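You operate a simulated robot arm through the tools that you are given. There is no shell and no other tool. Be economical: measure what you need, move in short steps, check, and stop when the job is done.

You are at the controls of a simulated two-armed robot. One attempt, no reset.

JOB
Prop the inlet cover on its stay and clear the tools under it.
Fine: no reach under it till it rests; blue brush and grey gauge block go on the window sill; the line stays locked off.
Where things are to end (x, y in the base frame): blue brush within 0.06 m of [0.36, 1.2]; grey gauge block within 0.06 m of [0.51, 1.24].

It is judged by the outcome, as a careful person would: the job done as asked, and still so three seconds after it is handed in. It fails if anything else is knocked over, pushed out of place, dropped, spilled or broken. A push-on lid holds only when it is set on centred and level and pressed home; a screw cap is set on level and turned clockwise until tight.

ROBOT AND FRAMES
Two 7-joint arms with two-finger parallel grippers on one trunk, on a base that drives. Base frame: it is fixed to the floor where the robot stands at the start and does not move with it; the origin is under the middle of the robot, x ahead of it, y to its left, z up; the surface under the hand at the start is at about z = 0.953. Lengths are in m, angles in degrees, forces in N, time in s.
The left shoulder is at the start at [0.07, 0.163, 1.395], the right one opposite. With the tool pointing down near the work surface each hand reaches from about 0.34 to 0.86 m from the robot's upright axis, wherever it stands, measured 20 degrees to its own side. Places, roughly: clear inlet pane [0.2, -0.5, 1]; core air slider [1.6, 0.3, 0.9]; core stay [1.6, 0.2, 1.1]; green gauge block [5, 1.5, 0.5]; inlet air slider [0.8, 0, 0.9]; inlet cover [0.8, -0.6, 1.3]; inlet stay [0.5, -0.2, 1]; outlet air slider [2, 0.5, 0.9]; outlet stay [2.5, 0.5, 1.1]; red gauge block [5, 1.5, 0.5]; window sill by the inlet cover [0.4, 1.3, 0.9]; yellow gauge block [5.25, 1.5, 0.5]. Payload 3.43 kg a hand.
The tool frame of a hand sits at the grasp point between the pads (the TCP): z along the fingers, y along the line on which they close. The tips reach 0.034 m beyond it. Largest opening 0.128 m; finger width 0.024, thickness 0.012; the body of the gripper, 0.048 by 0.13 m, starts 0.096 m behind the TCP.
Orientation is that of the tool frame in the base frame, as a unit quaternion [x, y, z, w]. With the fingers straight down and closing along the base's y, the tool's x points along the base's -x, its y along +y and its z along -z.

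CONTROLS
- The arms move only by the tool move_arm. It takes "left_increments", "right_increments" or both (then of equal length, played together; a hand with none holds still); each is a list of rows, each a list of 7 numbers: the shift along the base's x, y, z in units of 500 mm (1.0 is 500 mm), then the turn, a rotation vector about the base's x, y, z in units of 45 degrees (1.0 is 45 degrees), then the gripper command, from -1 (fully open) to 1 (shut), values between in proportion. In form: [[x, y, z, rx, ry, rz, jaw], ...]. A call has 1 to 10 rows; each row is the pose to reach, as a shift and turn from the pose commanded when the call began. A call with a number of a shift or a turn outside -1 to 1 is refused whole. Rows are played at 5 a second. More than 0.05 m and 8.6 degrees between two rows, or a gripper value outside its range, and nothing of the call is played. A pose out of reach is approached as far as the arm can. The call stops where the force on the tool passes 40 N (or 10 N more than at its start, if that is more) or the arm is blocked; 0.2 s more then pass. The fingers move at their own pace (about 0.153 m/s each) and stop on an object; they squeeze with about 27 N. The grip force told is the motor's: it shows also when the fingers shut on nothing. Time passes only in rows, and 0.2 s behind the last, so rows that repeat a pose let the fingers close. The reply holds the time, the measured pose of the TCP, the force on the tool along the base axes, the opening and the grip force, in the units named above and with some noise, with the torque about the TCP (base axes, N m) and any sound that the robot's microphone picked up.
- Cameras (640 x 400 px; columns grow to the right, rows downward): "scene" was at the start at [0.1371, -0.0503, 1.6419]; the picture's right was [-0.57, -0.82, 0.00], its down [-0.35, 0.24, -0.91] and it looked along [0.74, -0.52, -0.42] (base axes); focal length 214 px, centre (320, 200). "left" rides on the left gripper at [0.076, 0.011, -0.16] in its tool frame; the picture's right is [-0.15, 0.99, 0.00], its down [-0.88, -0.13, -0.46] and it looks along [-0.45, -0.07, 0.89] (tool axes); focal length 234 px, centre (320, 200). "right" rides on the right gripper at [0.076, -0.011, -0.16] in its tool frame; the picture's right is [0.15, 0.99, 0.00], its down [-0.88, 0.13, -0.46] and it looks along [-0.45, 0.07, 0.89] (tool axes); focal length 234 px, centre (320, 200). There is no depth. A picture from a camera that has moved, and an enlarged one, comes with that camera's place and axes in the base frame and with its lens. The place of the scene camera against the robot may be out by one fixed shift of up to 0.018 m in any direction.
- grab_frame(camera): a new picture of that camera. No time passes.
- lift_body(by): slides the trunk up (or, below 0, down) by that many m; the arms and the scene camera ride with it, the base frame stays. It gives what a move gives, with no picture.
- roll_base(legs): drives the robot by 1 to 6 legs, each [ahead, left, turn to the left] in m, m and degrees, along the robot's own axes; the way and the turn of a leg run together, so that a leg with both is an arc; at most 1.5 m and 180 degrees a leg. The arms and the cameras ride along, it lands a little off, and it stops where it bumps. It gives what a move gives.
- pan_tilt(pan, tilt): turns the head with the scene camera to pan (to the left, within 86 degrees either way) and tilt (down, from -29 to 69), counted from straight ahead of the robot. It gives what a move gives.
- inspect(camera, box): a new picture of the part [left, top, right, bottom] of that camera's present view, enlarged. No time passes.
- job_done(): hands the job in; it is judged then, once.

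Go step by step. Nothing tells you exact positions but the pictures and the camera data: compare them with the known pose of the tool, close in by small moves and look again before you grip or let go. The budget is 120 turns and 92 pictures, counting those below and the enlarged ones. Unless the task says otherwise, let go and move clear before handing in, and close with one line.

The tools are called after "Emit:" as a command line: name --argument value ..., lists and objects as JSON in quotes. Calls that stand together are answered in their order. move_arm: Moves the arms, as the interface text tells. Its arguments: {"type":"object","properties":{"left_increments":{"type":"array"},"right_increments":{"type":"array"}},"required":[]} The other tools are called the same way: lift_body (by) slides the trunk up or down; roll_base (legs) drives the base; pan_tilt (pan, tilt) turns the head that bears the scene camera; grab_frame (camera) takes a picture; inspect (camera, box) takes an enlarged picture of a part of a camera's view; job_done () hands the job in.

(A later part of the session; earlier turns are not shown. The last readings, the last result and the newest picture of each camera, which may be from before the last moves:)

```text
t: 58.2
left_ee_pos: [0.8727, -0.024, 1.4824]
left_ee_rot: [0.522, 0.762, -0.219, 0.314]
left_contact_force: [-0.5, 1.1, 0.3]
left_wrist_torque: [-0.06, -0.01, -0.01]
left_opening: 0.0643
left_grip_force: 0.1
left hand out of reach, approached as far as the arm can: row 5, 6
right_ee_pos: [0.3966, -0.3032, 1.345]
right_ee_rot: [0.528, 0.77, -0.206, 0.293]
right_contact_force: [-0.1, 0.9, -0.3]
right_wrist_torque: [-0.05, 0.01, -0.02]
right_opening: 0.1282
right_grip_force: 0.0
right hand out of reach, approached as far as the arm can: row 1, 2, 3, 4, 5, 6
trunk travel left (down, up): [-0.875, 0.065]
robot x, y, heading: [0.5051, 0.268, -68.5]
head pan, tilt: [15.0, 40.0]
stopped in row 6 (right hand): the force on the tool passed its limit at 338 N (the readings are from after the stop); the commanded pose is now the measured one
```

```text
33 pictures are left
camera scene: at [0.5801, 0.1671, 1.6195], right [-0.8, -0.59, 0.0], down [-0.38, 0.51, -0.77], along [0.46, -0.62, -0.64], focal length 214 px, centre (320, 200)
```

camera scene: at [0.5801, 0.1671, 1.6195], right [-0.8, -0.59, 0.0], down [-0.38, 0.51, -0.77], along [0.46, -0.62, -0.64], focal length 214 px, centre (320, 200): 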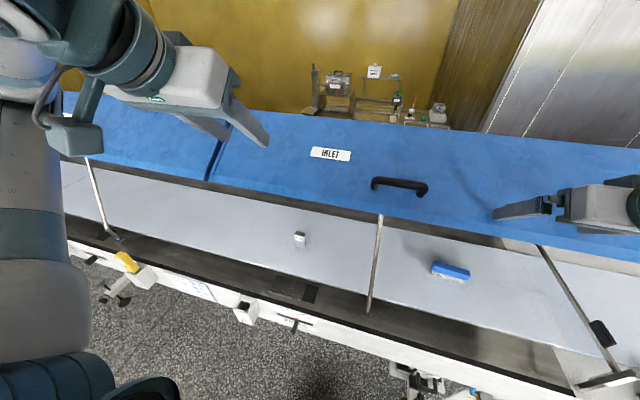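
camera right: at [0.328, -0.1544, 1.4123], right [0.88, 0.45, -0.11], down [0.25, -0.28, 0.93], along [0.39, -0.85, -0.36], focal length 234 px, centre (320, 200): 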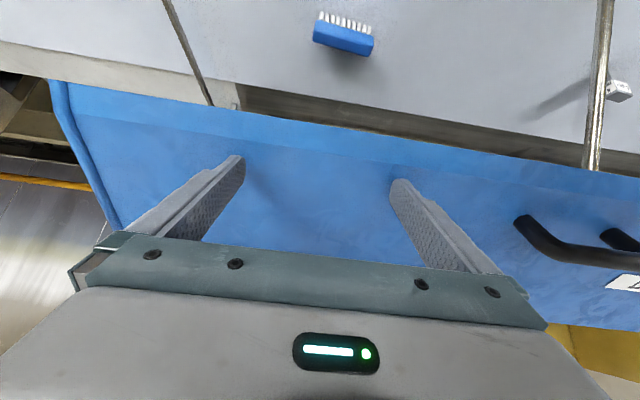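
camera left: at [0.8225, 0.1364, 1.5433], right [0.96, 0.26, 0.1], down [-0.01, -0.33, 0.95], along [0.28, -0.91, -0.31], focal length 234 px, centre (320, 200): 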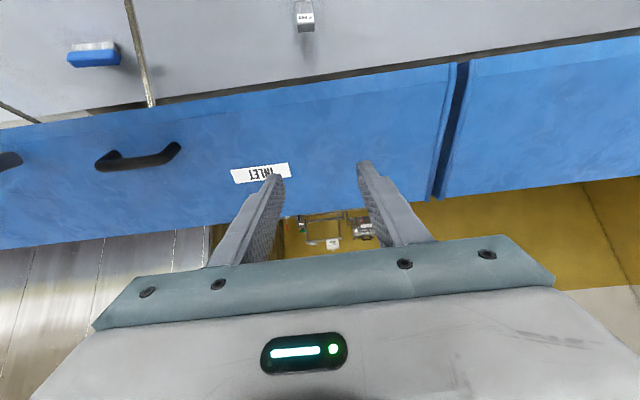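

The cover, stay and tools are all undisturbed. Safer plan: lift off, back the base away, lower the trunk so the arms come in low, then drive in under the edge.

Emit:
move_arm --right_increments '[[-0.01, 0.03, 0.04, 0, 0, 0, -1], [-0.01, 0.03, 0.06, 0, 0, 0, -1]]'

Emit:
roll_base --legs '[[-0.25, 0, 0]]'

Emit:
lift_body --by -0.32

Emit:
grab_frame --camera "scene"

```text
t: 58.8
left_ee_pos: [0.8738, -0.0315, 1.4812]
left_ee_rot: [0.523, 0.763, -0.218, 0.312]
left_contact_force: [-0.9, 0.3, 0.8]
left_wrist_torque: [-0.04, -0.01, 0.04]
left_opening: 0.0641
left_grip_force: 0.1
right_ee_pos: [0.3928, -0.2982, 1.3736]
right_ee_rot: [0.529, 0.771, -0.203, 0.289]
right_contact_force: [-0.4, 0.8, 1.1]
right_wrist_torque: [-0.03, -0.02, 0.01]
right_opening: 0.1285
right_grip_force: 0.1
right hand out of reach, approached as far as the arm can: row 1
trunk travel left (down, up): [-0.875, 0.065]
robot x, y, heading: [0.506, 0.2688, -68.5]
head pan, tilt: [15.0, 40.0]
```

```text
t: 60.6
left_ee_pos: [0.7869, 0.1927, 1.4787]
left_ee_rot: [0.523, 0.765, -0.215, 0.309]
left_contact_force: [0.5, 0.5, -0.6]
left_wrist_torque: [-0.02, 0.05, 0.01]
left_opening: 0.0639
left_grip_force: 0.0
right_ee_pos: [0.3061, -0.0742, 1.3701]
right_ee_rot: [0.529, 0.772, -0.203, 0.288]
right_contact_force: [-0.4, -0.4, -0.2]
right_wrist_torque: [0.0, -0.02, 0.01]
right_opening: 0.1281
right_grip_force: 0.0
trunk travel left (down, up): [-0.875, 0.065]
robot x, y, heading: [0.4104, 0.499, -68.7]
head pan, tilt: [15.0, 40.0]
```

```text
t: 63.8
left_ee_pos: [0.7854, 0.1944, 1.1604]
left_ee_rot: [0.522, 0.765, -0.216, 0.31]
left_contact_force: [-1.0, -0.2, 0.7]
left_wrist_torque: [-0.01, -0.01, 0.0]
left_opening: 0.064
left_grip_force: 0.0
right_ee_pos: [0.3054, -0.0717, 1.0516]
right_ee_rot: [0.528, 0.772, -0.202, 0.289]
right_contact_force: [0.1, -0.1, -0.2]
right_wrist_torque: [0.01, -0.02, -0.02]
right_opening: 0.1281
right_grip_force: 0.0
trunk travel left (down, up): [-0.555, 0.385]
robot x, y, heading: [0.412, 0.4961, -68.2]
head pan, tilt: [15.0, 40.0]
```

```text
32 pictures are left
camera scene: at [0.4935, 0.3847, 1.2987], right [-0.8, -0.6, 0.0], down [-0.38, 0.52, -0.77], along [0.46, -0.62, -0.64], focal length 214 px, centre (320, 200)
```

scene: 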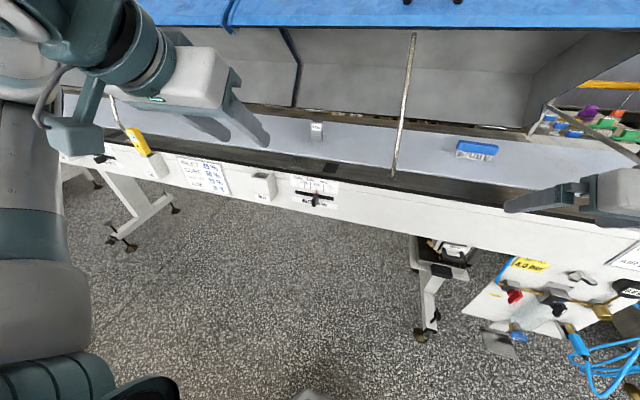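

This low view is ideal: the brush and block stand clear under the cover. I'll line both hands up with their targets and lower them before driving in.

Emit:
move_arm --right_increments '[[0.016, 0.006, -0.02, 0, 0, 0, -1], [0.032, 0.012, -0.04, 0, 0, 0, -1], [0.032, 0.012, -0.05, 0, 0, 0, -1], [0.032, 0.012, -0.05, 0, 0, 0, -1]]' --left_increments '[[0.02, -0.04, -0.06, 0, 0, 0, 0], [0.035, -0.08, -0.13, 0, 0, 0, 0], [0.05, -0.12, -0.2, 0, 0, 0, 0], [0.06, -0.144, -0.26, 0, 0, 0, 0]]'

Emit:
roll_base --legs '[[0.2, 0, 0]]'

Emit:
grab_frame --camera "right"

Emit:
grab_frame --camera "left"

Emit:
grab_frame --camera "scene"

```text
t: 64.8
left_ee_pos: [0.8267, 0.1043, 1.0406]
left_ee_rot: [0.522, 0.765, -0.216, 0.309]
left_contact_force: [0.0, -0.4, -0.4]
left_wrist_torque: [-0.03, 0.02, -0.03]
left_opening: 0.0643
left_grip_force: 0.1
left hand out of reach, approached as far as the arm can: row 1, 2, 3, 4
right_ee_pos: [0.3253, -0.078, 1.0345]
right_ee_rot: [0.529, 0.772, -0.202, 0.288]
right_contact_force: [-0.9, -0.8, 0.2]
right_wrist_torque: [0.0, 0.01, -0.03]
right_opening: 0.1282
right_grip_force: 0.1
right hand out of reach, approached as far as the arm can: row 1, 2, 3, 4
trunk travel left (down, up): [-0.555, 0.385]
robot x, y, heading: [0.4109, 0.4986, -68.3]
head pan, tilt: [15.0, 40.0]
```

```text
t: 66.4
left_ee_pos: [0.8984, -0.0826, 1.0413]
left_ee_rot: [0.522, 0.765, -0.215, 0.31]
left_contact_force: [0.5, -0.7, 0.9]
left_wrist_torque: [0.04, 0.0, 0.03]
left_opening: 0.0639
left_grip_force: 0.2
right_ee_pos: [0.3989, -0.2637, 1.0339]
right_ee_rot: [0.529, 0.772, -0.201, 0.289]
right_contact_force: [0.5, -0.8, 0.5]
right_wrist_torque: [-0.01, 0.01, 0.01]
right_opening: 0.1281
right_grip_force: 0.1
trunk travel left (down, up): [-0.555, 0.385]
robot x, y, heading: [0.4847, 0.3112, -68.6]
head pan, tilt: [15.0, 40.0]
```

```text
31 pictures are left
camera right: at [0.3298, -0.1167, 1.1035], right [0.88, 0.46, -0.1], down [0.26, -0.29, 0.92], along [0.39, -0.84, -0.37], focal length 234 px, centre (320, 200)
```

right: 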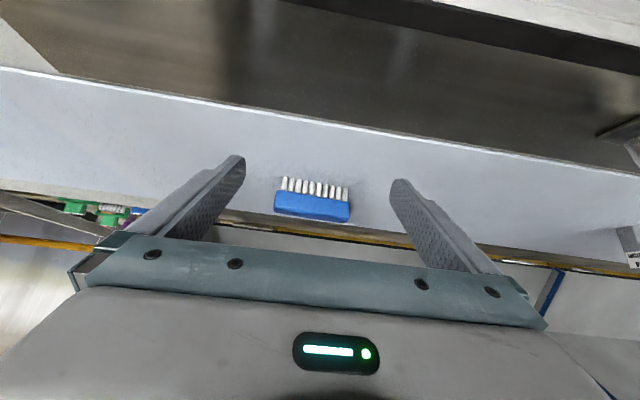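

```text
30 pictures are left
camera left: at [0.849, 0.077, 1.1028], right [0.96, 0.26, 0.1], down [0.0, -0.34, 0.94], along [0.28, -0.91, -0.32], focal length 234 px, centre (320, 200)
```

left: 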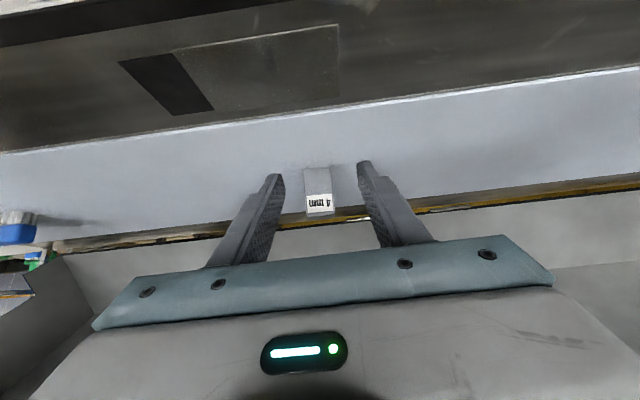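

```text
29 pictures are left
camera scene: at [0.5677, 0.1975, 1.2986], right [-0.8, -0.6, 0.0], down [-0.38, 0.52, -0.77], along [0.46, -0.61, -0.64], focal length 214 px, centre (320, 200)
```

scene: 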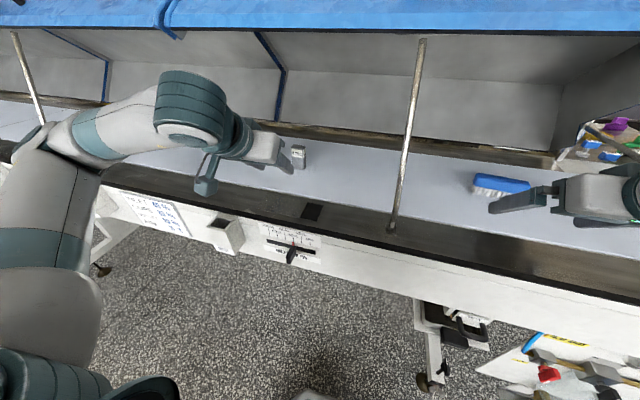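

Both tools sit between their open fingers. I'll advance both hands part way and recheck, because the brush leaves only about 9 mm clearance per side.

Emit:
move_arm --right_increments '[[0.015, -0.04, -0.01, 0, 0, 0, -1], [0.03, -0.08, -0.02, 0, 0, 0, -1], [0.045, -0.12, -0.03, 0, 0, 0, -1], [0.06, -0.155, -0.03, 0, 0, 0, -1], [0.06, -0.155, -0.03, 0, 0, 0, -1]]' --left_increments '[[0.015, -0.04, -0.01, 0, 0, 0, 0], [0.03, -0.08, -0.02, 0, 0, 0, 0], [0.045, -0.12, -0.03, 0, 0, 0, 0], [0.06, -0.155, -0.03, 0, 0, 0, 0], [0.06, -0.155, -0.03, 0, 0, 0, 0]]'

Emit:
grab_frame --camera "right"

Emit:
grab_frame --camera "left"

```text
t: 67.6
left_ee_pos: [0.9282, -0.1593, 1.0264]
left_ee_rot: [0.523, 0.764, -0.216, 0.31]
left_contact_force: [0.3, 0.3, 0.1]
left_wrist_torque: [0.0, 0.02, 0.02]
left_opening: 0.064
left_grip_force: 0.0
right_ee_pos: [0.4281, -0.341, 1.0198]
right_ee_rot: [0.528, 0.773, -0.201, 0.289]
right_contact_force: [0.0, -0.3, 0.5]
right_wrist_torque: [-0.03, -0.02, 0.0]
right_opening: 0.1281
right_grip_force: 0.1
trunk travel left (down, up): [-0.555, 0.385]
robot x, y, heading: [0.4856, 0.3095, -68.4]
head pan, tilt: [15.0, 40.0]
```

```text
28 pictures are left
camera right: at [0.359, -0.1929, 1.0891], right [0.88, 0.46, -0.1], down [0.26, -0.29, 0.92], along [0.39, -0.84, -0.37], focal length 234 px, centre (320, 200)
```

right: 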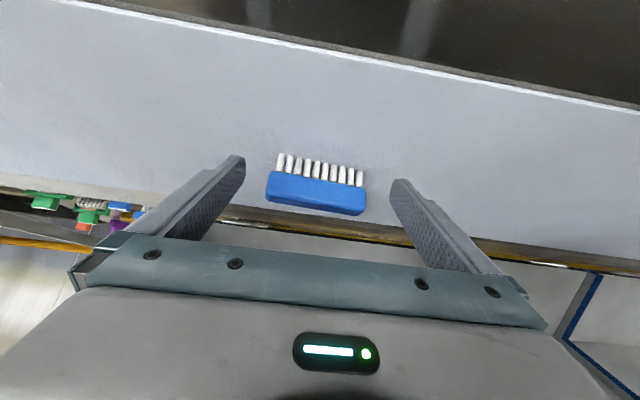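

```text
27 pictures are left
camera left: at [0.8781, 0.0008, 1.0878], right [0.96, 0.26, 0.1], down [0.0, -0.34, 0.94], along [0.28, -0.91, -0.32], focal length 234 px, centre (320, 200)
```

left: 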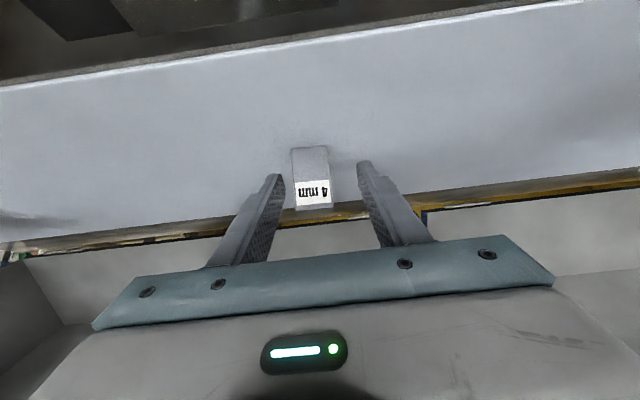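

Both are well aligned. I'll advance the rest of the way and down, without closing yet.

Emit:
move_arm --right_increments '[[0.015, -0.04, -0.02, 0, 0, 0, -1], [0.03, -0.08, -0.04, 0, 0, 0, -1], [0.046, -0.12, -0.056, 0, 0, 0, -1], [0.046, -0.12, -0.056, 0, 0, 0, -1]]' --left_increments '[[0.005, -0.035, -0.022, 0, 0, 0, 0], [0.015, -0.07, -0.045, 0, 0, 0, 0], [0.027, -0.109, -0.068, 0, 0, 0, 0], [0.027, -0.109, -0.068, 0, 0, 0, 0]]'

Emit:
grab_frame --camera "right"

Emit:
grab_frame --camera "left"

```text
t: 68.6
left_ee_pos: [0.9416, -0.2131, 0.9929]
left_ee_rot: [0.521, 0.765, -0.214, 0.31]
left_contact_force: [-1.2, -0.6, 0.1]
left_wrist_torque: [-0.01, 0.0, -0.03]
left_opening: 0.0639
left_grip_force: 0.1
right_ee_pos: [0.4508, -0.3995, 0.9933]
right_ee_rot: [0.529, 0.772, -0.202, 0.288]
right_contact_force: [0.4, -0.4, -0.9]
right_wrist_torque: [0.02, 0.01, 0.01]
right_opening: 0.128
right_grip_force: 0.1
trunk travel left (down, up): [-0.555, 0.385]
robot x, y, heading: [0.488, 0.3138, -68.5]
head pan, tilt: [15.0, 40.0]
```

```text
26 pictures are left
camera right: at [0.3823, -0.2526, 1.0621], right [0.88, 0.46, -0.1], down [0.26, -0.29, 0.92], along [0.39, -0.84, -0.37], focal length 234 px, centre (320, 200)
```

right: 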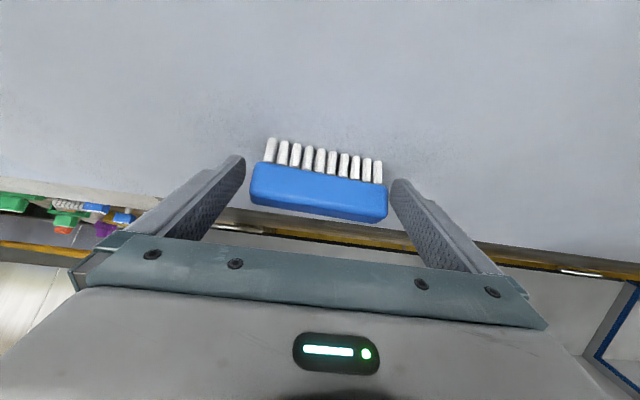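

```text
25 pictures are left
camera left: at [0.8912, -0.0539, 1.0547], right [0.96, 0.26, 0.1], down [0.0, -0.33, 0.94], along [0.28, -0.91, -0.32], focal length 234 px, centre (320, 200)
```

left: 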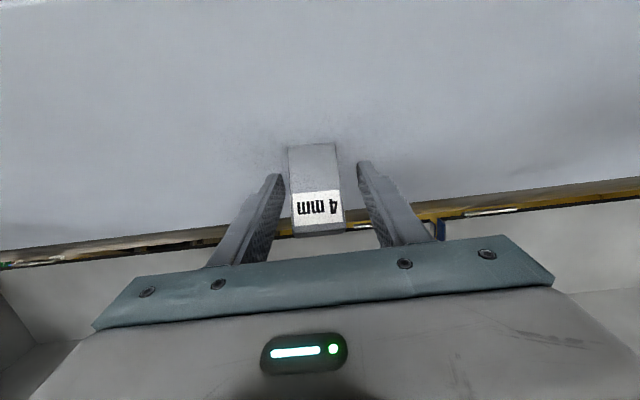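

Both tools are between the pads, so I'll close both hands.

Emit:
move_arm --right_increments '[[0, 0, 0, 0, 0, 0, 0], [0, 0, 0, 0, 0, 0, 0.5], [0, 0, 0, 0, 0, 0, 0.5]]' --left_increments '[[0, 0, 0, 0, 0, 0, 0.6], [0, 0, 0, 0, 0, 0, 1], [0, 0, 0, 0, 0, 0, 1]]'

Emit:
grab_frame --camera "right"

Emit:
grab_frame --camera "left"

```text
t: 69.4
left_ee_pos: [0.9416, -0.2138, 0.9932]
left_ee_rot: [0.522, 0.764, -0.216, 0.311]
left_contact_force: [-0.4, -1.4, 2.1]
left_wrist_torque: [-0.01, -0.04, -0.04]
left_opening: 0.0375
left_grip_force: 27.4
right_ee_pos: [0.4517, -0.4006, 0.9929]
right_ee_rot: [0.529, 0.772, -0.201, 0.288]
right_contact_force: [-0.1, 0.1, 2.8]
right_wrist_torque: [-0.07, 0.17, 0.02]
right_opening: 0.111
right_grip_force: 27.2
trunk travel left (down, up): [-0.555, 0.385]
robot x, y, heading: [0.485, 0.3106, -68.7]
head pan, tilt: [15.0, 40.0]
```

```text
24 pictures are left
camera right: at [0.3827, -0.2531, 1.0621], right [0.88, 0.46, -0.1], down [0.26, -0.29, 0.92], along [0.39, -0.84, -0.37], focal length 234 px, centre (320, 200)
```

right: 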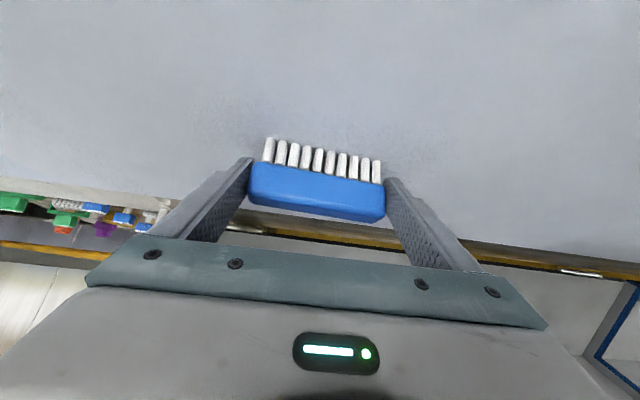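

```text
23 pictures are left
camera left: at [0.8915, -0.0543, 1.0547], right [0.96, 0.26, 0.1], down [0.0, -0.33, 0.94], along [0.28, -0.91, -0.32], focal length 234 px, centre (320, 200)
```

left: 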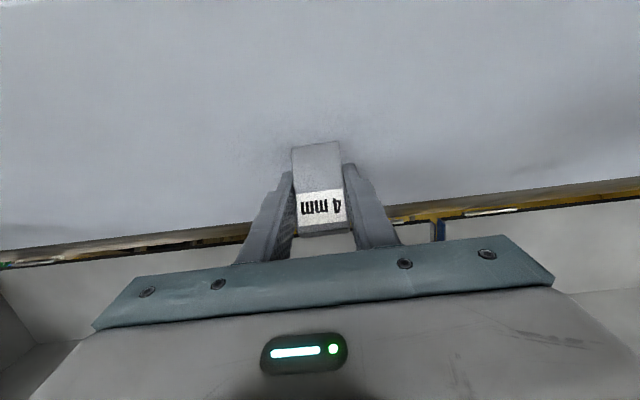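

Both are held, brush 111 mm and block 37 mm. I'll lift 4 cm and drive straight back out from under the cover.

Emit:
move_arm --right_increments '[[0, 0, 0.04, 0, 0, 0, 0.5], [0, 0, 0.08, 0, 0, 0, 0.5]]' --left_increments '[[0, 0, 0.04, 0, 0, 0, 1], [0, 0, 0.08, 0, 0, 0, 1]]'

Emit:
roll_base --legs '[[-0.4, 0, 0]]'

Emit:
grab_frame --camera "scene"

```text
t: 70.0
left_ee_pos: [0.943, -0.2128, 1.0317]
left_ee_rot: [0.522, 0.765, -0.214, 0.31]
left_contact_force: [0.8, -0.7, -1.4]
left_wrist_torque: [0.03, 0.03, -0.01]
left_opening: 0.0373
left_grip_force: 27.2
right_ee_pos: [0.4517, -0.4001, 1.0337]
right_ee_rot: [0.528, 0.773, -0.201, 0.288]
right_contact_force: [-0.5, 2.6, 3.9]
right_wrist_torque: [0.03, 0.24, -0.15]
right_opening: 0.1088
right_grip_force: 27.4
trunk travel left (down, up): [-0.555, 0.385]
robot x, y, heading: [0.4902, 0.3103, -68.6]
head pan, tilt: [15.0, 40.0]
```

```text
t: 72.5
left_ee_pos: [0.7975, 0.1573, 1.0327]
left_ee_rot: [0.522, 0.765, -0.215, 0.31]
left_contact_force: [0.1, -0.6, -0.6]
left_wrist_torque: [0.01, 0.02, -0.03]
left_opening: 0.0375
left_grip_force: 26.9
right_ee_pos: [0.3067, -0.0297, 1.0332]
right_ee_rot: [0.527, 0.773, -0.202, 0.288]
right_contact_force: [0.1, 0.2, -0.3]
right_wrist_torque: [0.0, -0.01, -0.02]
right_opening: 0.1091
right_grip_force: 27.2
trunk travel left (down, up): [-0.555, 0.385]
robot x, y, heading: [0.3394, 0.6809, -68.3]
head pan, tilt: [15.0, 40.0]
```

```text
22 pictures are left
camera scene: at [0.4203, 0.5688, 1.2986], right [-0.8, -0.6, 0.0], down [-0.39, 0.51, -0.77], along [0.46, -0.61, -0.64], focal length 214 px, centre (320, 200)
```

scene: 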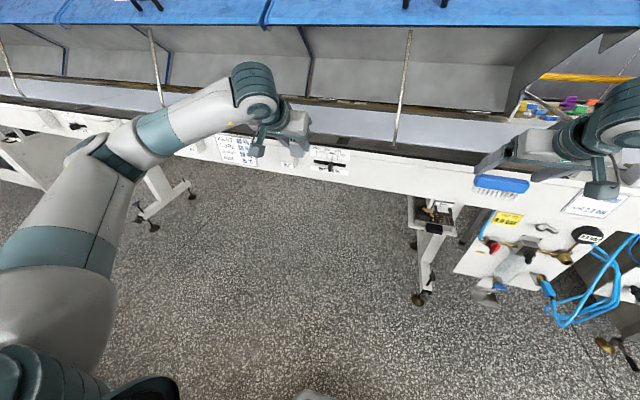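

The cover stays propped. The window wall runs parallel to the line, so I'll tuck the hands in, raise a little, slide to mid-aisle away from the stay and turn around.

Emit:
move_arm --right_increments '[[-0.03, 0.075, 0, 0, 0, 0, 0.5], [-0.06, 0.15, 0, 0, 0, 0, 0.5], [-0.086, 0.224, 0, 0, 0, 0, 0.5]]' --left_increments '[[-0.03, 0.075, 0, 0, 0, 0, 1], [-0.06, 0.15, 0, 0, 0, 0, 1], [-0.086, 0.224, 0, 0, 0, 0, 1]]'

Emit:
lift_body --by 0.12

Emit:
roll_base --legs '[[0.18, 0.3, 0], [0, 0, 179.3]]'

Emit:
pan_tilt --pan 0 --tilt 35

Emit:
grab_frame --camera "scene"

```text
t: 73.3
left_ee_pos: [0.7539, 0.2719, 1.0344]
left_ee_rot: [0.521, 0.765, -0.216, 0.311]
left_contact_force: [-0.4, -0.9, -0.1]
left_wrist_torque: [-0.03, -0.03, -0.02]
left_opening: 0.0375
left_grip_force: 26.8
right_ee_pos: [0.2621, 0.0832, 1.0344]
right_ee_rot: [0.527, 0.773, -0.201, 0.289]
right_contact_force: [-0.5, 0.9, -0.1]
right_wrist_torque: [0.03, 0.01, -0.05]
right_opening: 0.1092
right_grip_force: 26.7
trunk travel left (down, up): [-0.555, 0.385]
robot x, y, heading: [0.339, 0.6792, -67.9]
head pan, tilt: [15.0, 40.0]
```

```text
t: 74.8
left_ee_pos: [0.7548, 0.2692, 1.1542]
left_ee_rot: [0.521, 0.765, -0.215, 0.311]
left_contact_force: [0.4, -0.6, -0.5]
left_wrist_torque: [0.01, -0.02, -0.01]
left_opening: 0.0374
left_grip_force: 26.9
right_ee_pos: [0.2635, 0.0807, 1.1544]
right_ee_rot: [0.528, 0.773, -0.202, 0.289]
right_contact_force: [-0.4, 0.1, -1.7]
right_wrist_torque: [0.04, -0.03, -0.02]
right_opening: 0.1091
right_grip_force: 27.1
trunk travel left (down, up): [-0.675, 0.265]
robot x, y, heading: [0.3414, 0.6804, -68.0]
head pan, tilt: [15.0, 40.0]
```

```text
t: 84.4
left_ee_pos: [0.2731, 1.0383, 1.1541]
left_ee_rot: [0.765, -0.523, -0.309, -0.214]
left_contact_force: [-0.4, -0.2, -1.2]
left_wrist_torque: [0.01, -0.01, 0.01]
left_opening: 0.0376
left_grip_force: 26.8
right_ee_pos: [0.7676, 1.2231, 1.1551]
right_ee_rot: [0.772, -0.53, -0.288, -0.203]
right_contact_force: [0.7, -1.0, 0.1]
right_wrist_torque: [-0.03, 0.0, 0.01]
right_opening: 0.1091
right_grip_force: 27.0
trunk travel left (down, up): [-0.675, 0.265]
robot x, y, heading: [0.6841, 0.625, 111.5]
head pan, tilt: [15.0, 40.0]
```

```text
t: 85.2
left_ee_pos: [0.2747, 1.0383, 1.1532]
left_ee_rot: [0.765, -0.523, -0.309, -0.215]
left_contact_force: [0.3, 0.3, -1.0]
left_wrist_torque: [0.04, -0.01, 0.06]
left_opening: 0.0374
left_grip_force: 26.6
right_ee_pos: [0.7673, 1.2226, 1.1538]
right_ee_rot: [0.772, -0.529, -0.289, -0.202]
right_contact_force: [0.2, -0.1, -0.5]
right_wrist_torque: [-0.01, 0.0, 0.0]
right_opening: 0.1088
right_grip_force: 27.0
trunk travel left (down, up): [-0.675, 0.265]
robot x, y, heading: [0.6875, 0.6225, 111.3]
head pan, tilt: [0.0, 35.0]
```

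```text
21 pictures are left
camera scene: at [0.6474, 0.7559, 1.4261], right [0.93, 0.37, 0.0], down [0.21, -0.53, -0.82], along [-0.3, 0.76, -0.57], focal length 214 px, centre (320, 200)
```

scene: 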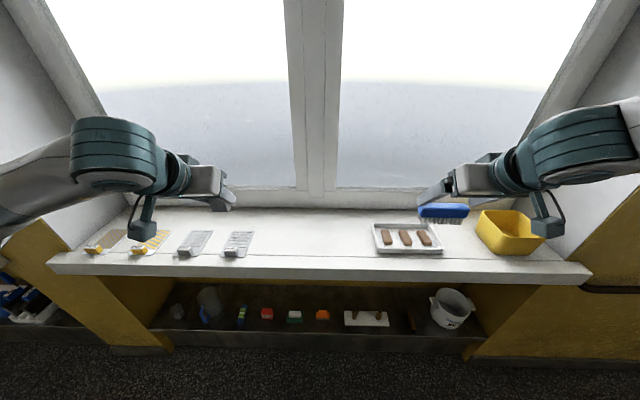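

The sill is clear between the swatches on the left and the tray and basket on the right, and both target spots fall in that gap. I'll move the left hand with the block over its spot first.

Emit:
move_arm --left_increments '[[0.07, 0.055, 0, 0, 0, 0, 1], [0.14, 0.11, 0, 0, 0, 0, 1], [0.21, 0.165, 0, 0, 0, 0, 1], [0.28, 0.22, -0.02, 0, 0, 0, 1], [0.35, 0.275, -0.05, 0, 0, 0, 1], [0.42, 0.33, -0.08, 0, 0, 0, 1], [0.478, 0.386, -0.12, 0, 0, 0, 1], [0.478, 0.386, -0.14, 0, 0, 0, 1]]'

Emit:
grab_frame --camera "scene"

Emit:
grab_frame --camera "left"

```text
t: 87.0
left_ee_pos: [0.5113, 1.2305, 1.0836]
left_ee_rot: [0.765, -0.523, -0.309, -0.216]
left_contact_force: [-0.3, -0.7, -0.8]
left_wrist_torque: [-0.01, -0.02, -0.03]
left_opening: 0.0375
left_grip_force: 27.0
right_ee_pos: [0.766, 1.2231, 1.153]
right_ee_rot: [0.772, -0.529, -0.288, -0.203]
right_contact_force: [-1.0, -0.6, 0.1]
right_wrist_torque: [-0.02, -0.06, -0.01]
right_opening: 0.109
right_grip_force: 26.8
trunk travel left (down, up): [-0.675, 0.265]
robot x, y, heading: [0.6868, 0.6227, 111.2]
head pan, tilt: [0.0, 35.0]
```

```text
20 pictures are left
camera scene: at [0.6464, 0.7554, 1.4262], right [0.93, 0.37, 0.0], down [0.21, -0.53, -0.82], along [-0.3, 0.76, -0.57], focal length 214 px, centre (320, 200)
```

scene: 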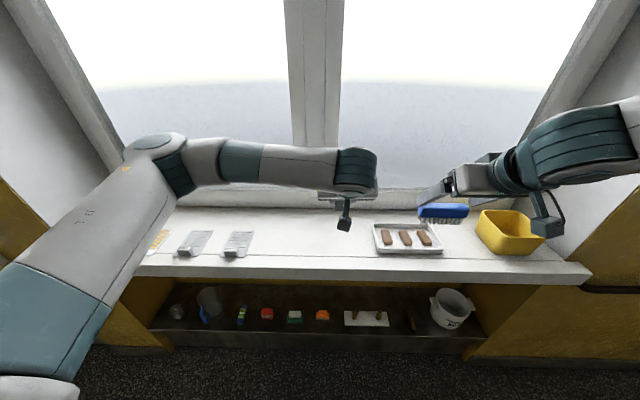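

```text
19 pictures are left
camera left: at [0.5601, 1.0724, 1.1454], right [-0.96, -0.26, 0.1], down [0.0, 0.34, 0.94], along [-0.28, 0.91, -0.32], focal length 234 px, centre (320, 200)
```

left: 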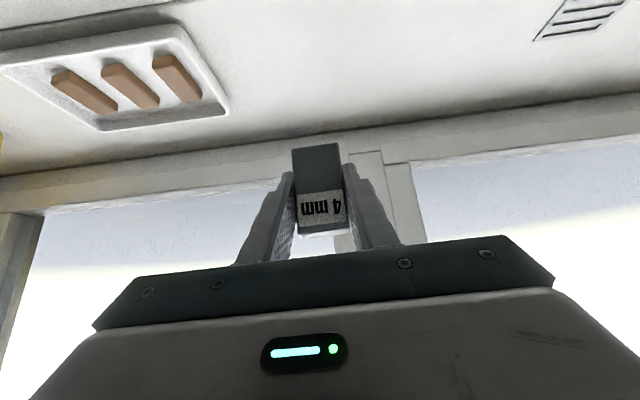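

The block hangs over clear sill. I'll lower gently until it touches.

Emit:
move_arm --left_increments '[[0, 0, -0.03, 0, 0, 0, 1], [0, 0, -0.06, 0, 0, 0, 1], [0, 0, -0.09, 0, 0, 0, 1], [0, 0, -0.12, 0, 0, 0, 1], [0, 0, -0.14, 0, 0, 0, 1], [0, 0, -0.16, 0, 0, 0, 1], [0, 0, -0.18, 0, 0, 0, 1], [0, 0, -0.2, 0, 0, 0, 1], [0, 0, -0.22, 0, 0, 0, 1], [0, 0, -0.23, 0, 0, 0, 1]]'

Emit:
grab_frame --camera "left"

```text
t: 89.2
left_ee_pos: [0.5138, 1.2302, 0.9666]
left_ee_rot: [0.764, -0.524, -0.309, -0.216]
left_contact_force: [0.7, 0.5, -1.2]
left_wrist_torque: [0.02, 0.02, -0.01]
left_opening: 0.0375
left_grip_force: 27.2
right_ee_pos: [0.7667, 1.2237, 1.1525]
right_ee_rot: [0.772, -0.529, -0.288, -0.201]
right_contact_force: [-0.7, 0.0, -0.8]
right_wrist_torque: [-0.04, 0.01, -0.01]
right_opening: 0.1091
right_grip_force: 26.9
trunk travel left (down, up): [-0.675, 0.265]
robot x, y, heading: [0.6855, 0.628, 111.4]
head pan, tilt: [0.0, 35.0]
```

```text
18 pictures are left
camera left: at [0.5624, 1.0724, 1.0295], right [-0.96, -0.26, 0.1], down [0.0, 0.34, 0.94], along [-0.28, 0.91, -0.32], focal length 234 px, centre (320, 200)
```

left: 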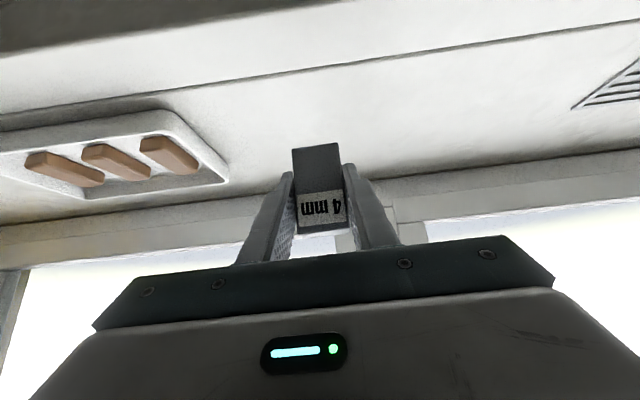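

Parallax puts the sill near z 0.86, so I'll keep lowering.

Emit:
move_arm --left_increments '[[0, 0, -0.03, 0, 0, 0, 1], [0, 0, -0.05, 0, 0, 0, 1], [0, 0, -0.07, 0, 0, 0, 1], [0, 0, -0.085, 0, 0, 0, 1], [0, 0, -0.1, 0, 0, 0, 1], [0, 0, -0.115, 0, 0, 0, 1], [0, 0, -0.13, 0, 0, 0, 1], [0, 0, -0.145, 0, 0, 0, 1], [0, 0, -0.16, 0, 0, 0, 1]]'

Emit:
grab_frame --camera "left"

```text
t: 91.2
left_ee_pos: [0.5139, 1.2291, 0.8934]
left_ee_rot: [0.763, -0.522, -0.313, -0.218]
left_contact_force: [-1.7, -2.8, 32.2]
left_wrist_torque: [-0.07, 0.79, 0.1]
left_opening: 0.038
left_grip_force: 27.0
right_ee_pos: [0.767, 1.2217, 1.1551]
right_ee_rot: [0.772, -0.529, -0.288, -0.202]
right_contact_force: [-0.4, -0.3, -0.8]
right_wrist_torque: [-0.05, -0.02, 0.0]
right_opening: 0.1093
right_grip_force: 27.4
trunk travel left (down, up): [-0.675, 0.265]
robot x, y, heading: [0.6874, 0.6249, 111.3]
head pan, tilt: [0.0, 35.0]
```

```text
17 pictures are left
camera left: at [0.562, 1.0707, 0.9534], right [-0.96, -0.26, 0.1], down [0.01, 0.33, 0.94], along [-0.28, 0.91, -0.31], focal length 234 px, centre (320, 200)
```

left: 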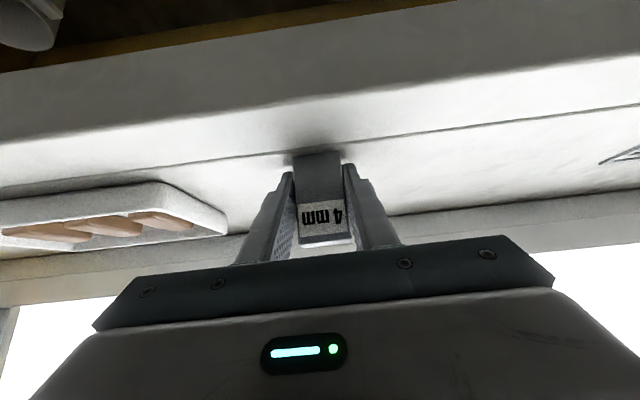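

The block has touched down. I'll ease off, open, and back the hand out along its fingers.

Emit:
move_arm --left_increments '[[0, 0, 0.006, 0, 0, 0, 1], [0, 0, 0.006, 0, 0, 0, 0.2], [0, 0, 0.006, 0, 0, 0, 0], [0, 0, 0.006, 0, 0, 0, 0], [0.015, -0.04, 0.045, 0, 0, 0, 0], [0.03, -0.08, 0.09, 0, 0, 0, 0], [0.06, -0.16, 0.17, 0, 0, 0, 0], [0.07, -0.2, 0.25, 0, 0, 0, 0], [0.07, -0.24, 0.33, 0, 0, 0, 0], [0.07, -0.28, 0.41, 0, 0, 0, 0]]'

Emit:
grab_frame --camera "scene"

```text
refused: row 7 steps farther than a row can; nothing moved
```

```text
16 pictures are left
camera scene: at [0.6482, 0.7528, 1.427], right [0.93, 0.37, 0.0], down [0.21, -0.53, -0.82], along [-0.3, 0.76, -0.57], focal length 214 px, centre (320, 200)
```

scene: 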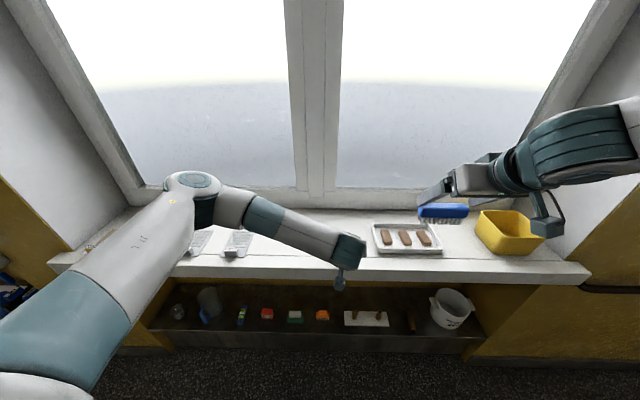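

Emit:
move_arm --left_increments '[[0, 0, 0.006, 0, 0, 0, 1], [0, 0, 0.006, 0, 0, 0, 0.2], [0, 0, 0.006, 0, 0, 0, 0], [0, 0, 0.006, 0, 0, 0, 0], [0.015, -0.04, 0.045, 0, 0, 0, 0], [0.03, -0.08, 0.09, 0, 0, 0, 0], [0.045, -0.12, 0.13, 0, 0, 0, 0], [0.055, -0.16, 0.19, 0, 0, 0, 0], [0.055, -0.18, 0.27, 0, 0, 0, 0], [0.055, -0.2, 0.35, 0, 0, 0, 0]]'

Emit:
grab_frame --camera "left"

```text
t: 93.4
left_ee_pos: [0.5392, 1.1297, 1.0634]
left_ee_rot: [0.764, -0.524, -0.31, -0.216]
left_contact_force: [0.9, 1.0, -0.3]
left_wrist_torque: [-0.02, 0.02, -0.02]
left_opening: 0.0642
left_grip_force: 0.0
right_ee_pos: [0.7681, 1.2225, 1.1541]
right_ee_rot: [0.772, -0.529, -0.289, -0.202]
right_contact_force: [0.8, -0.6, -1.4]
right_wrist_torque: [0.07, -0.01, 0.01]
right_opening: 0.109
right_grip_force: 26.8
trunk travel left (down, up): [-0.675, 0.265]
robot x, y, heading: [0.686, 0.6246, 111.5]
head pan, tilt: [0.0, 35.0]
```

```text
15 pictures are left
camera left: at [0.5887, 0.9705, 1.1254], right [-0.96, -0.26, 0.1], down [0.0, 0.34, 0.94], along [-0.28, 0.91, -0.32], focal length 234 px, centre (320, 200)
```

left: 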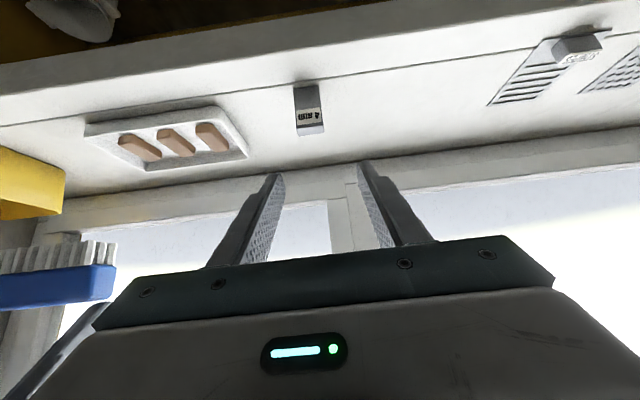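

The block stands well on the sill, at its spot. I'll tuck the left hand back, shift the base left and bring the brush over.

Emit:
move_arm --left_increments '[[-0.07, -0.05, 0.05, 0, 0, 0, 0], [-0.15, -0.08, 0.1, 0, 0, 0, 0], [-0.24, -0.11, 0.15, 0, 0, 0, 0], [-0.33, -0.14, 0.18, 0, 0, 0, 0], [-0.42, -0.17, 0.2, 0, 0, 0, 0], [-0.5, -0.2, 0.2, 0, 0, 0, 0]]'

Emit:
roll_base --legs '[[0, 0.2, 0]]'

```text
refused: row 3 steps farther than a row can; nothing moved
```

```text
t: 95.0
left_ee_pos: [0.3546, 1.0573, 1.0626]
left_ee_rot: [0.764, -0.524, -0.309, -0.215]
left_contact_force: [0.4, 0.6, -0.4]
left_wrist_torque: [0.01, -0.04, 0.02]
left_opening: 0.0638
left_grip_force: 0.0
right_ee_pos: [0.5815, 1.1493, 1.1534]
right_ee_rot: [0.771, -0.53, -0.288, -0.202]
right_contact_force: [0.7, -0.6, 0.0]
right_wrist_torque: [-0.01, 0.0, 0.01]
right_opening: 0.109
right_grip_force: 27.7
trunk travel left (down, up): [-0.675, 0.265]
robot x, y, heading: [0.4998, 0.5505, 111.6]
head pan, tilt: [0.0, 35.0]
```

The base shifted fine. Now I'll move the left hand aside, then the right hand with the brush to above its spot.

Emit:
move_arm --left_increments '[[-0.07, -0.03, 0.03, 0, 0, 0, 0], [-0.14, -0.06, 0.06, 0, 0, 0, 0], [-0.21, -0.09, 0.09, 0, 0, 0, 0], [-0.28, -0.12, 0.12, 0, 0, 0, 0], [-0.35, -0.15, 0.15, 0, 0, 0, 0], [-0.42, -0.17, 0.16, 0, 0, 0, 0]]'

Emit:
move_arm --right_increments '[[-0.08, 0.01, 0, 0, 0, 0, 0.5], [-0.16, 0.02, 0, 0, 0, 0, 0.5], [-0.24, 0.04, 0, 0, 0, 0, 0.5], [-0.32, 0.06, -0.02, 0, 0, 0, 0.5], [-0.39, 0.08, -0.06, 0, 0, 0, 0.5], [-0.436, 0.083, -0.12, 0, 0, 0, 0.5], [-0.436, 0.083, -0.2, 0, 0, 0, 0.5], [-0.436, 0.083, -0.28, 0, 0, 0, 0.5]]'

Emit:
grab_frame --camera "right"

Emit:
grab_frame --camera "scene"

```text
t: 96.4
left_ee_pos: [0.1412, 0.9691, 1.1412]
left_ee_rot: [0.764, -0.524, -0.308, -0.216]
left_contact_force: [0.5, 0.1, -0.8]
left_wrist_torque: [0.02, -0.02, -0.01]
left_opening: 0.064
left_grip_force: 0.1
right_ee_pos: [0.5789, 1.1481, 1.1552]
right_ee_rot: [0.771, -0.53, -0.287, -0.203]
right_contact_force: [-0.6, -0.3, -1.5]
right_wrist_torque: [-0.03, -0.03, 0.0]
right_opening: 0.1091
right_grip_force: 27.1
trunk travel left (down, up): [-0.675, 0.265]
robot x, y, heading: [0.5003, 0.5472, 111.4]
head pan, tilt: [0.0, 35.0]
```

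```text
t: 98.2
left_ee_pos: [0.1427, 0.9708, 1.1414]
left_ee_rot: [0.764, -0.523, -0.31, -0.216]
left_contact_force: [0.8, -0.2, 0.5]
left_wrist_torque: [0.01, 0.0, 0.03]
left_opening: 0.0641
left_grip_force: 0.1
right_ee_pos: [0.4008, 1.1961, 1.0296]
right_ee_rot: [0.772, -0.53, -0.289, -0.2]
right_contact_force: [0.5, -0.6, -1.0]
right_wrist_torque: [0.02, 0.02, 0.0]
right_opening: 0.1091
right_grip_force: 26.9
right hand out of reach, approached as far as the arm can: row 6, 7, 8
trunk travel left (down, up): [-0.675, 0.265]
robot x, y, heading: [0.4993, 0.5521, 111.6]
head pan, tilt: [0.0, 35.0]
```

```text
14 pictures are left
camera right: at [0.4692, 1.0493, 1.0986], right [-0.88, -0.46, -0.1], down [-0.25, 0.29, 0.92], along [-0.39, 0.84, -0.37], focal length 234 px, centre (320, 200)
```

right: 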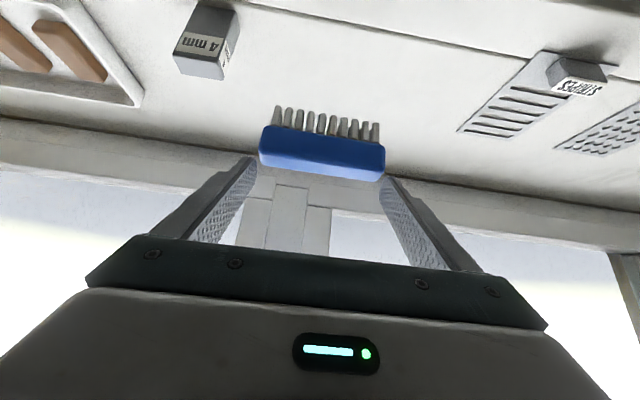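

```text
13 pictures are left
camera scene: at [0.4609, 0.6839, 1.4261], right [0.93, 0.36, 0.0], down [0.21, -0.54, -0.82], along [-0.3, 0.76, -0.57], focal length 214 px, centre (320, 200)
```

scene: 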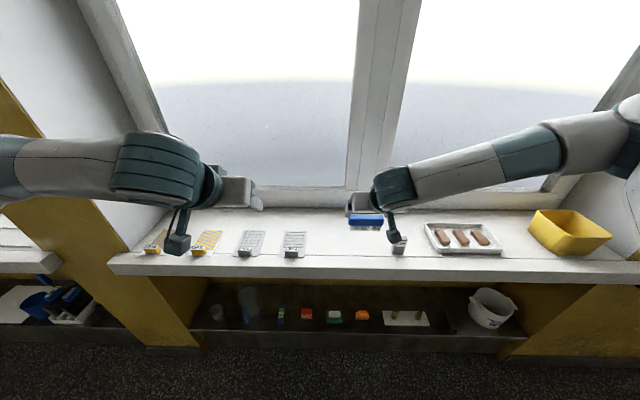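

The brush sagged about 3 cm in the grip but hangs level; its bottom is near z 0.95. It needs about 4 cm more to the left, so I'll shift the base and then lower most of the way.

Emit:
roll_base --legs '[[0, 0.043, 0]]'

Emit:
move_arm --right_increments '[[0, 0, -0.04, 0, 0, 0, 0.5], [0, 0, -0.08, 0, 0, 0, 0.5], [0, 0, -0.11, 0, 0, 0, 0.5], [0, 0, -0.14, 0, 0, 0, 0.5]]'

Emit:
grab_frame --camera "right"

```text
t: 99.0
left_ee_pos: [0.1075, 0.958, 1.1423]
left_ee_rot: [0.762, -0.526, -0.31, -0.215]
left_contact_force: [0.4, 0.3, -0.7]
left_wrist_torque: [-0.01, 0.0, 0.02]
left_opening: 0.0638
left_grip_force: 0.1
right_ee_pos: [0.3658, 1.1817, 1.0298]
right_ee_rot: [0.771, -0.531, -0.288, -0.199]
right_contact_force: [0.5, 0.5, -0.8]
right_wrist_torque: [-0.06, -0.03, 0.0]
right_opening: 0.1089
right_grip_force: 27.1
trunk travel left (down, up): [-0.675, 0.265]
robot x, y, heading: [0.4598, 0.5354, 111.3]
head pan, tilt: [0.0, 35.0]
```

```text
t: 100.0
left_ee_pos: [0.105, 0.9567, 1.1413]
left_ee_rot: [0.763, -0.525, -0.309, -0.216]
left_contact_force: [0.0, 1.2, 0.0]
left_wrist_torque: [-0.01, 0.04, -0.01]
left_opening: 0.0641
left_grip_force: 0.1
right_ee_pos: [0.3899, 1.186, 0.9759]
right_ee_rot: [0.771, -0.531, -0.288, -0.2]
right_contact_force: [-0.2, -0.6, -0.6]
right_wrist_torque: [-0.03, 0.02, 0.05]
right_opening: 0.1091
right_grip_force: 27.6
right hand out of reach, approached as far as the arm can: row 1, 2, 3, 4
trunk travel left (down, up): [-0.675, 0.265]
robot x, y, heading: [0.4588, 0.537, 111.1]
head pan, tilt: [0.0, 35.0]
```

```text
12 pictures are left
camera right: at [0.4571, 1.0378, 1.0447], right [-0.89, -0.46, -0.1], down [-0.25, 0.29, 0.92], along [-0.39, 0.84, -0.37], focal length 234 px, centre (320, 200)
```

right: 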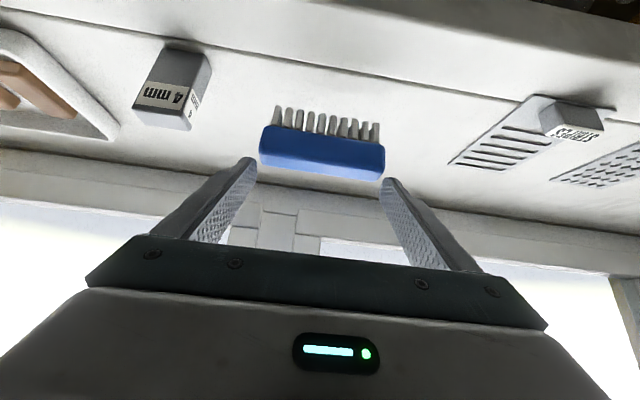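

The brush is about 3 cm off target. I'll nudge the base left and lower with the trunk for a pure vertical move.

Emit:
roll_base --legs '[[0, 0.025, 0]]'

Emit:
lift_body --by -0.025

Emit:
grab_frame --camera "right"

```text
t: 100.9
left_ee_pos: [0.0871, 0.9494, 1.1425]
left_ee_rot: [0.763, -0.526, -0.309, -0.215]
left_contact_force: [1.1, 0.0, -0.3]
left_wrist_torque: [-0.04, 0.01, 0.06]
left_opening: 0.064
left_grip_force: 0.1
right_ee_pos: [0.3698, 1.1775, 0.9745]
right_ee_rot: [0.77, -0.533, -0.288, -0.199]
right_contact_force: [0.3, 0.4, -0.8]
right_wrist_torque: [-0.05, 0.03, 0.03]
right_opening: 0.109
right_grip_force: 26.8
trunk travel left (down, up): [-0.675, 0.265]
robot x, y, heading: [0.4367, 0.5285, 111.3]
head pan, tilt: [0.0, 35.0]
```

```text
t: 101.6
left_ee_pos: [0.0824, 0.947, 1.1178]
left_ee_rot: [0.762, -0.526, -0.309, -0.217]
left_contact_force: [0.2, 0.0, -0.3]
left_wrist_torque: [0.0, 0.03, 0.04]
left_opening: 0.0641
left_grip_force: 0.1
right_ee_pos: [0.367, 1.1767, 0.9498]
right_ee_rot: [0.77, -0.533, -0.287, -0.202]
right_contact_force: [-0.3, -1.1, -0.1]
right_wrist_torque: [-0.01, -0.01, -0.01]
right_opening: 0.1091
right_grip_force: 27.3
trunk travel left (down, up): [-0.65, 0.29]
robot x, y, heading: [0.4376, 0.5258, 111.2]
head pan, tilt: [0.0, 35.0]
```

```text
11 pictures are left
camera right: at [0.4345, 1.0284, 1.0203], right [-0.89, -0.45, -0.1], down [-0.25, 0.29, 0.92], along [-0.39, 0.84, -0.37], focal length 234 px, centre (320, 200)
```

right: 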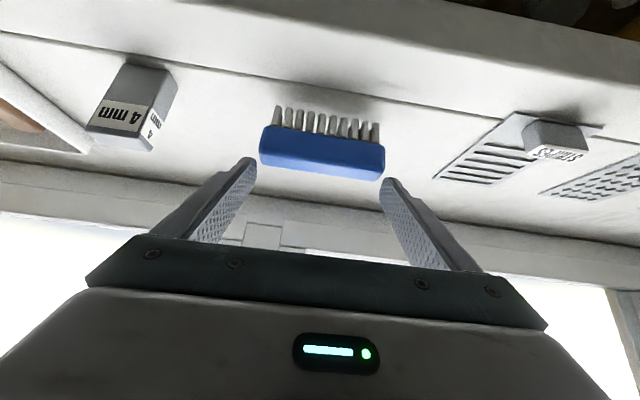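

The brush is over (0.365, 1.19) with about 1.5 cm to go. I'll lower in small steps.

Emit:
lift_body --by -0.012

Emit:
lift_body --by -0.006

Emit:
grab_frame --camera "right"

```text
t: 102.2
left_ee_pos: [0.0833, 0.9471, 1.1052]
left_ee_rot: [0.762, -0.526, -0.309, -0.218]
left_contact_force: [1.3, 0.7, -0.4]
left_wrist_torque: [0.0, 0.0, 0.0]
left_opening: 0.0641
left_grip_force: 0.0
right_ee_pos: [0.3685, 1.1771, 0.9399]
right_ee_rot: [0.769, -0.532, -0.289, -0.202]
right_contact_force: [-0.2, 0.3, 10.2]
right_wrist_torque: [0.13, -0.07, -0.15]
right_opening: 0.1091
right_grip_force: 27.4
trunk travel left (down, up): [-0.638, 0.302]
robot x, y, heading: [0.4377, 0.5249, 111.4]
head pan, tilt: [0.0, 35.0]
```

```text
t: 102.7
left_ee_pos: [0.0839, 0.9458, 1.1002]
left_ee_rot: [0.762, -0.526, -0.309, -0.217]
left_contact_force: [-1.2, -1.0, 0.1]
left_wrist_torque: [0.01, -0.02, -0.02]
left_opening: 0.0637
left_grip_force: 0.0
right_ee_pos: [0.3674, 1.1765, 0.9349]
right_ee_rot: [0.769, -0.532, -0.29, -0.202]
right_contact_force: [0.6, 3.0, 24.0]
right_wrist_torque: [0.57, 0.13, -0.18]
right_opening: 0.1096
right_grip_force: 26.8
trunk travel left (down, up): [-0.632, 0.308]
robot x, y, heading: [0.4378, 0.5272, 111.3]
head pan, tilt: [0.0, 35.0]
```

```text
10 pictures are left
camera right: at [0.435, 1.028, 1.0038], right [-0.89, -0.45, -0.1], down [-0.25, 0.29, 0.92], along [-0.39, 0.84, -0.37], focal length 234 px, centre (320, 200)
```

right: 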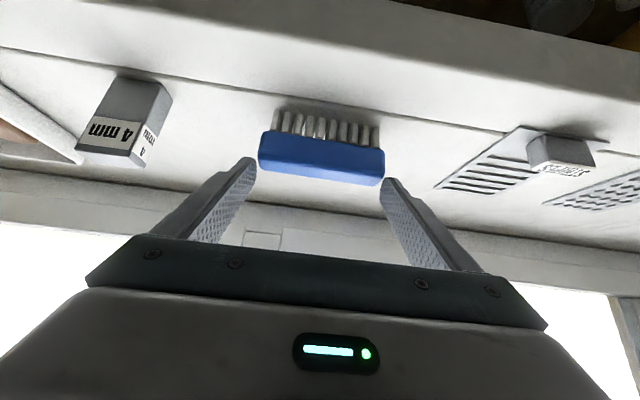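

The brush is down on the sill. I'll ease up slightly and open fully.

Emit:
lift_body --by 0.004

Emit:
move_arm --right_increments '[[0, 0, 0, 0, 0, 0, -0.8], [0, 0, 0, 0, 0, 0, -1], [0, 0, 0, 0, 0, 0, -1]]'

Emit:
grab_frame --camera "right"

```text
t: 103.2
left_ee_pos: [0.0831, 0.9473, 1.1028]
left_ee_rot: [0.762, -0.526, -0.309, -0.217]
left_contact_force: [0.4, 0.3, -0.5]
left_wrist_torque: [0.0, 0.0, 0.02]
left_opening: 0.0641
left_grip_force: 0.0
right_ee_pos: [0.3679, 1.1762, 0.9343]
right_ee_rot: [0.771, -0.532, -0.288, -0.201]
right_contact_force: [-2.2, 3.2, 7.1]
right_wrist_torque: [0.41, 0.38, -0.06]
right_opening: 0.1092
right_grip_force: 26.2
trunk travel left (down, up): [-0.636, 0.304]
robot x, y, heading: [0.4388, 0.5233, 111.0]
head pan, tilt: [0.0, 35.0]
```

```text
t: 104.0
left_ee_pos: [0.0834, 0.9486, 1.1021]
left_ee_rot: [0.762, -0.526, -0.309, -0.216]
left_contact_force: [0.1, -1.1, -0.1]
left_wrist_torque: [0.0, 0.0, 0.06]
left_opening: 0.064
left_grip_force: 0.1
right_ee_pos: [0.3684, 1.1758, 0.9353]
right_ee_rot: [0.771, -0.531, -0.288, -0.2]
right_contact_force: [0.4, 0.0, -1.1]
right_wrist_torque: [0.03, 0.02, 0.05]
right_opening: 0.1281
right_grip_force: 0.1
trunk travel left (down, up): [-0.636, 0.304]
robot x, y, heading: [0.4386, 0.5287, 111.1]
head pan, tilt: [0.0, 35.0]
```

```text
9 pictures are left
camera right: at [0.4351, 1.0288, 1.0057], right [-0.89, -0.45, -0.1], down [-0.25, 0.29, 0.92], along [-0.39, 0.84, -0.38], focal length 234 px, centre (320, 200)
```

right: 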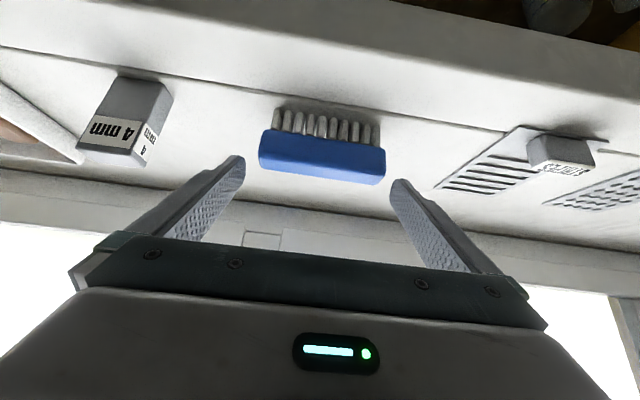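

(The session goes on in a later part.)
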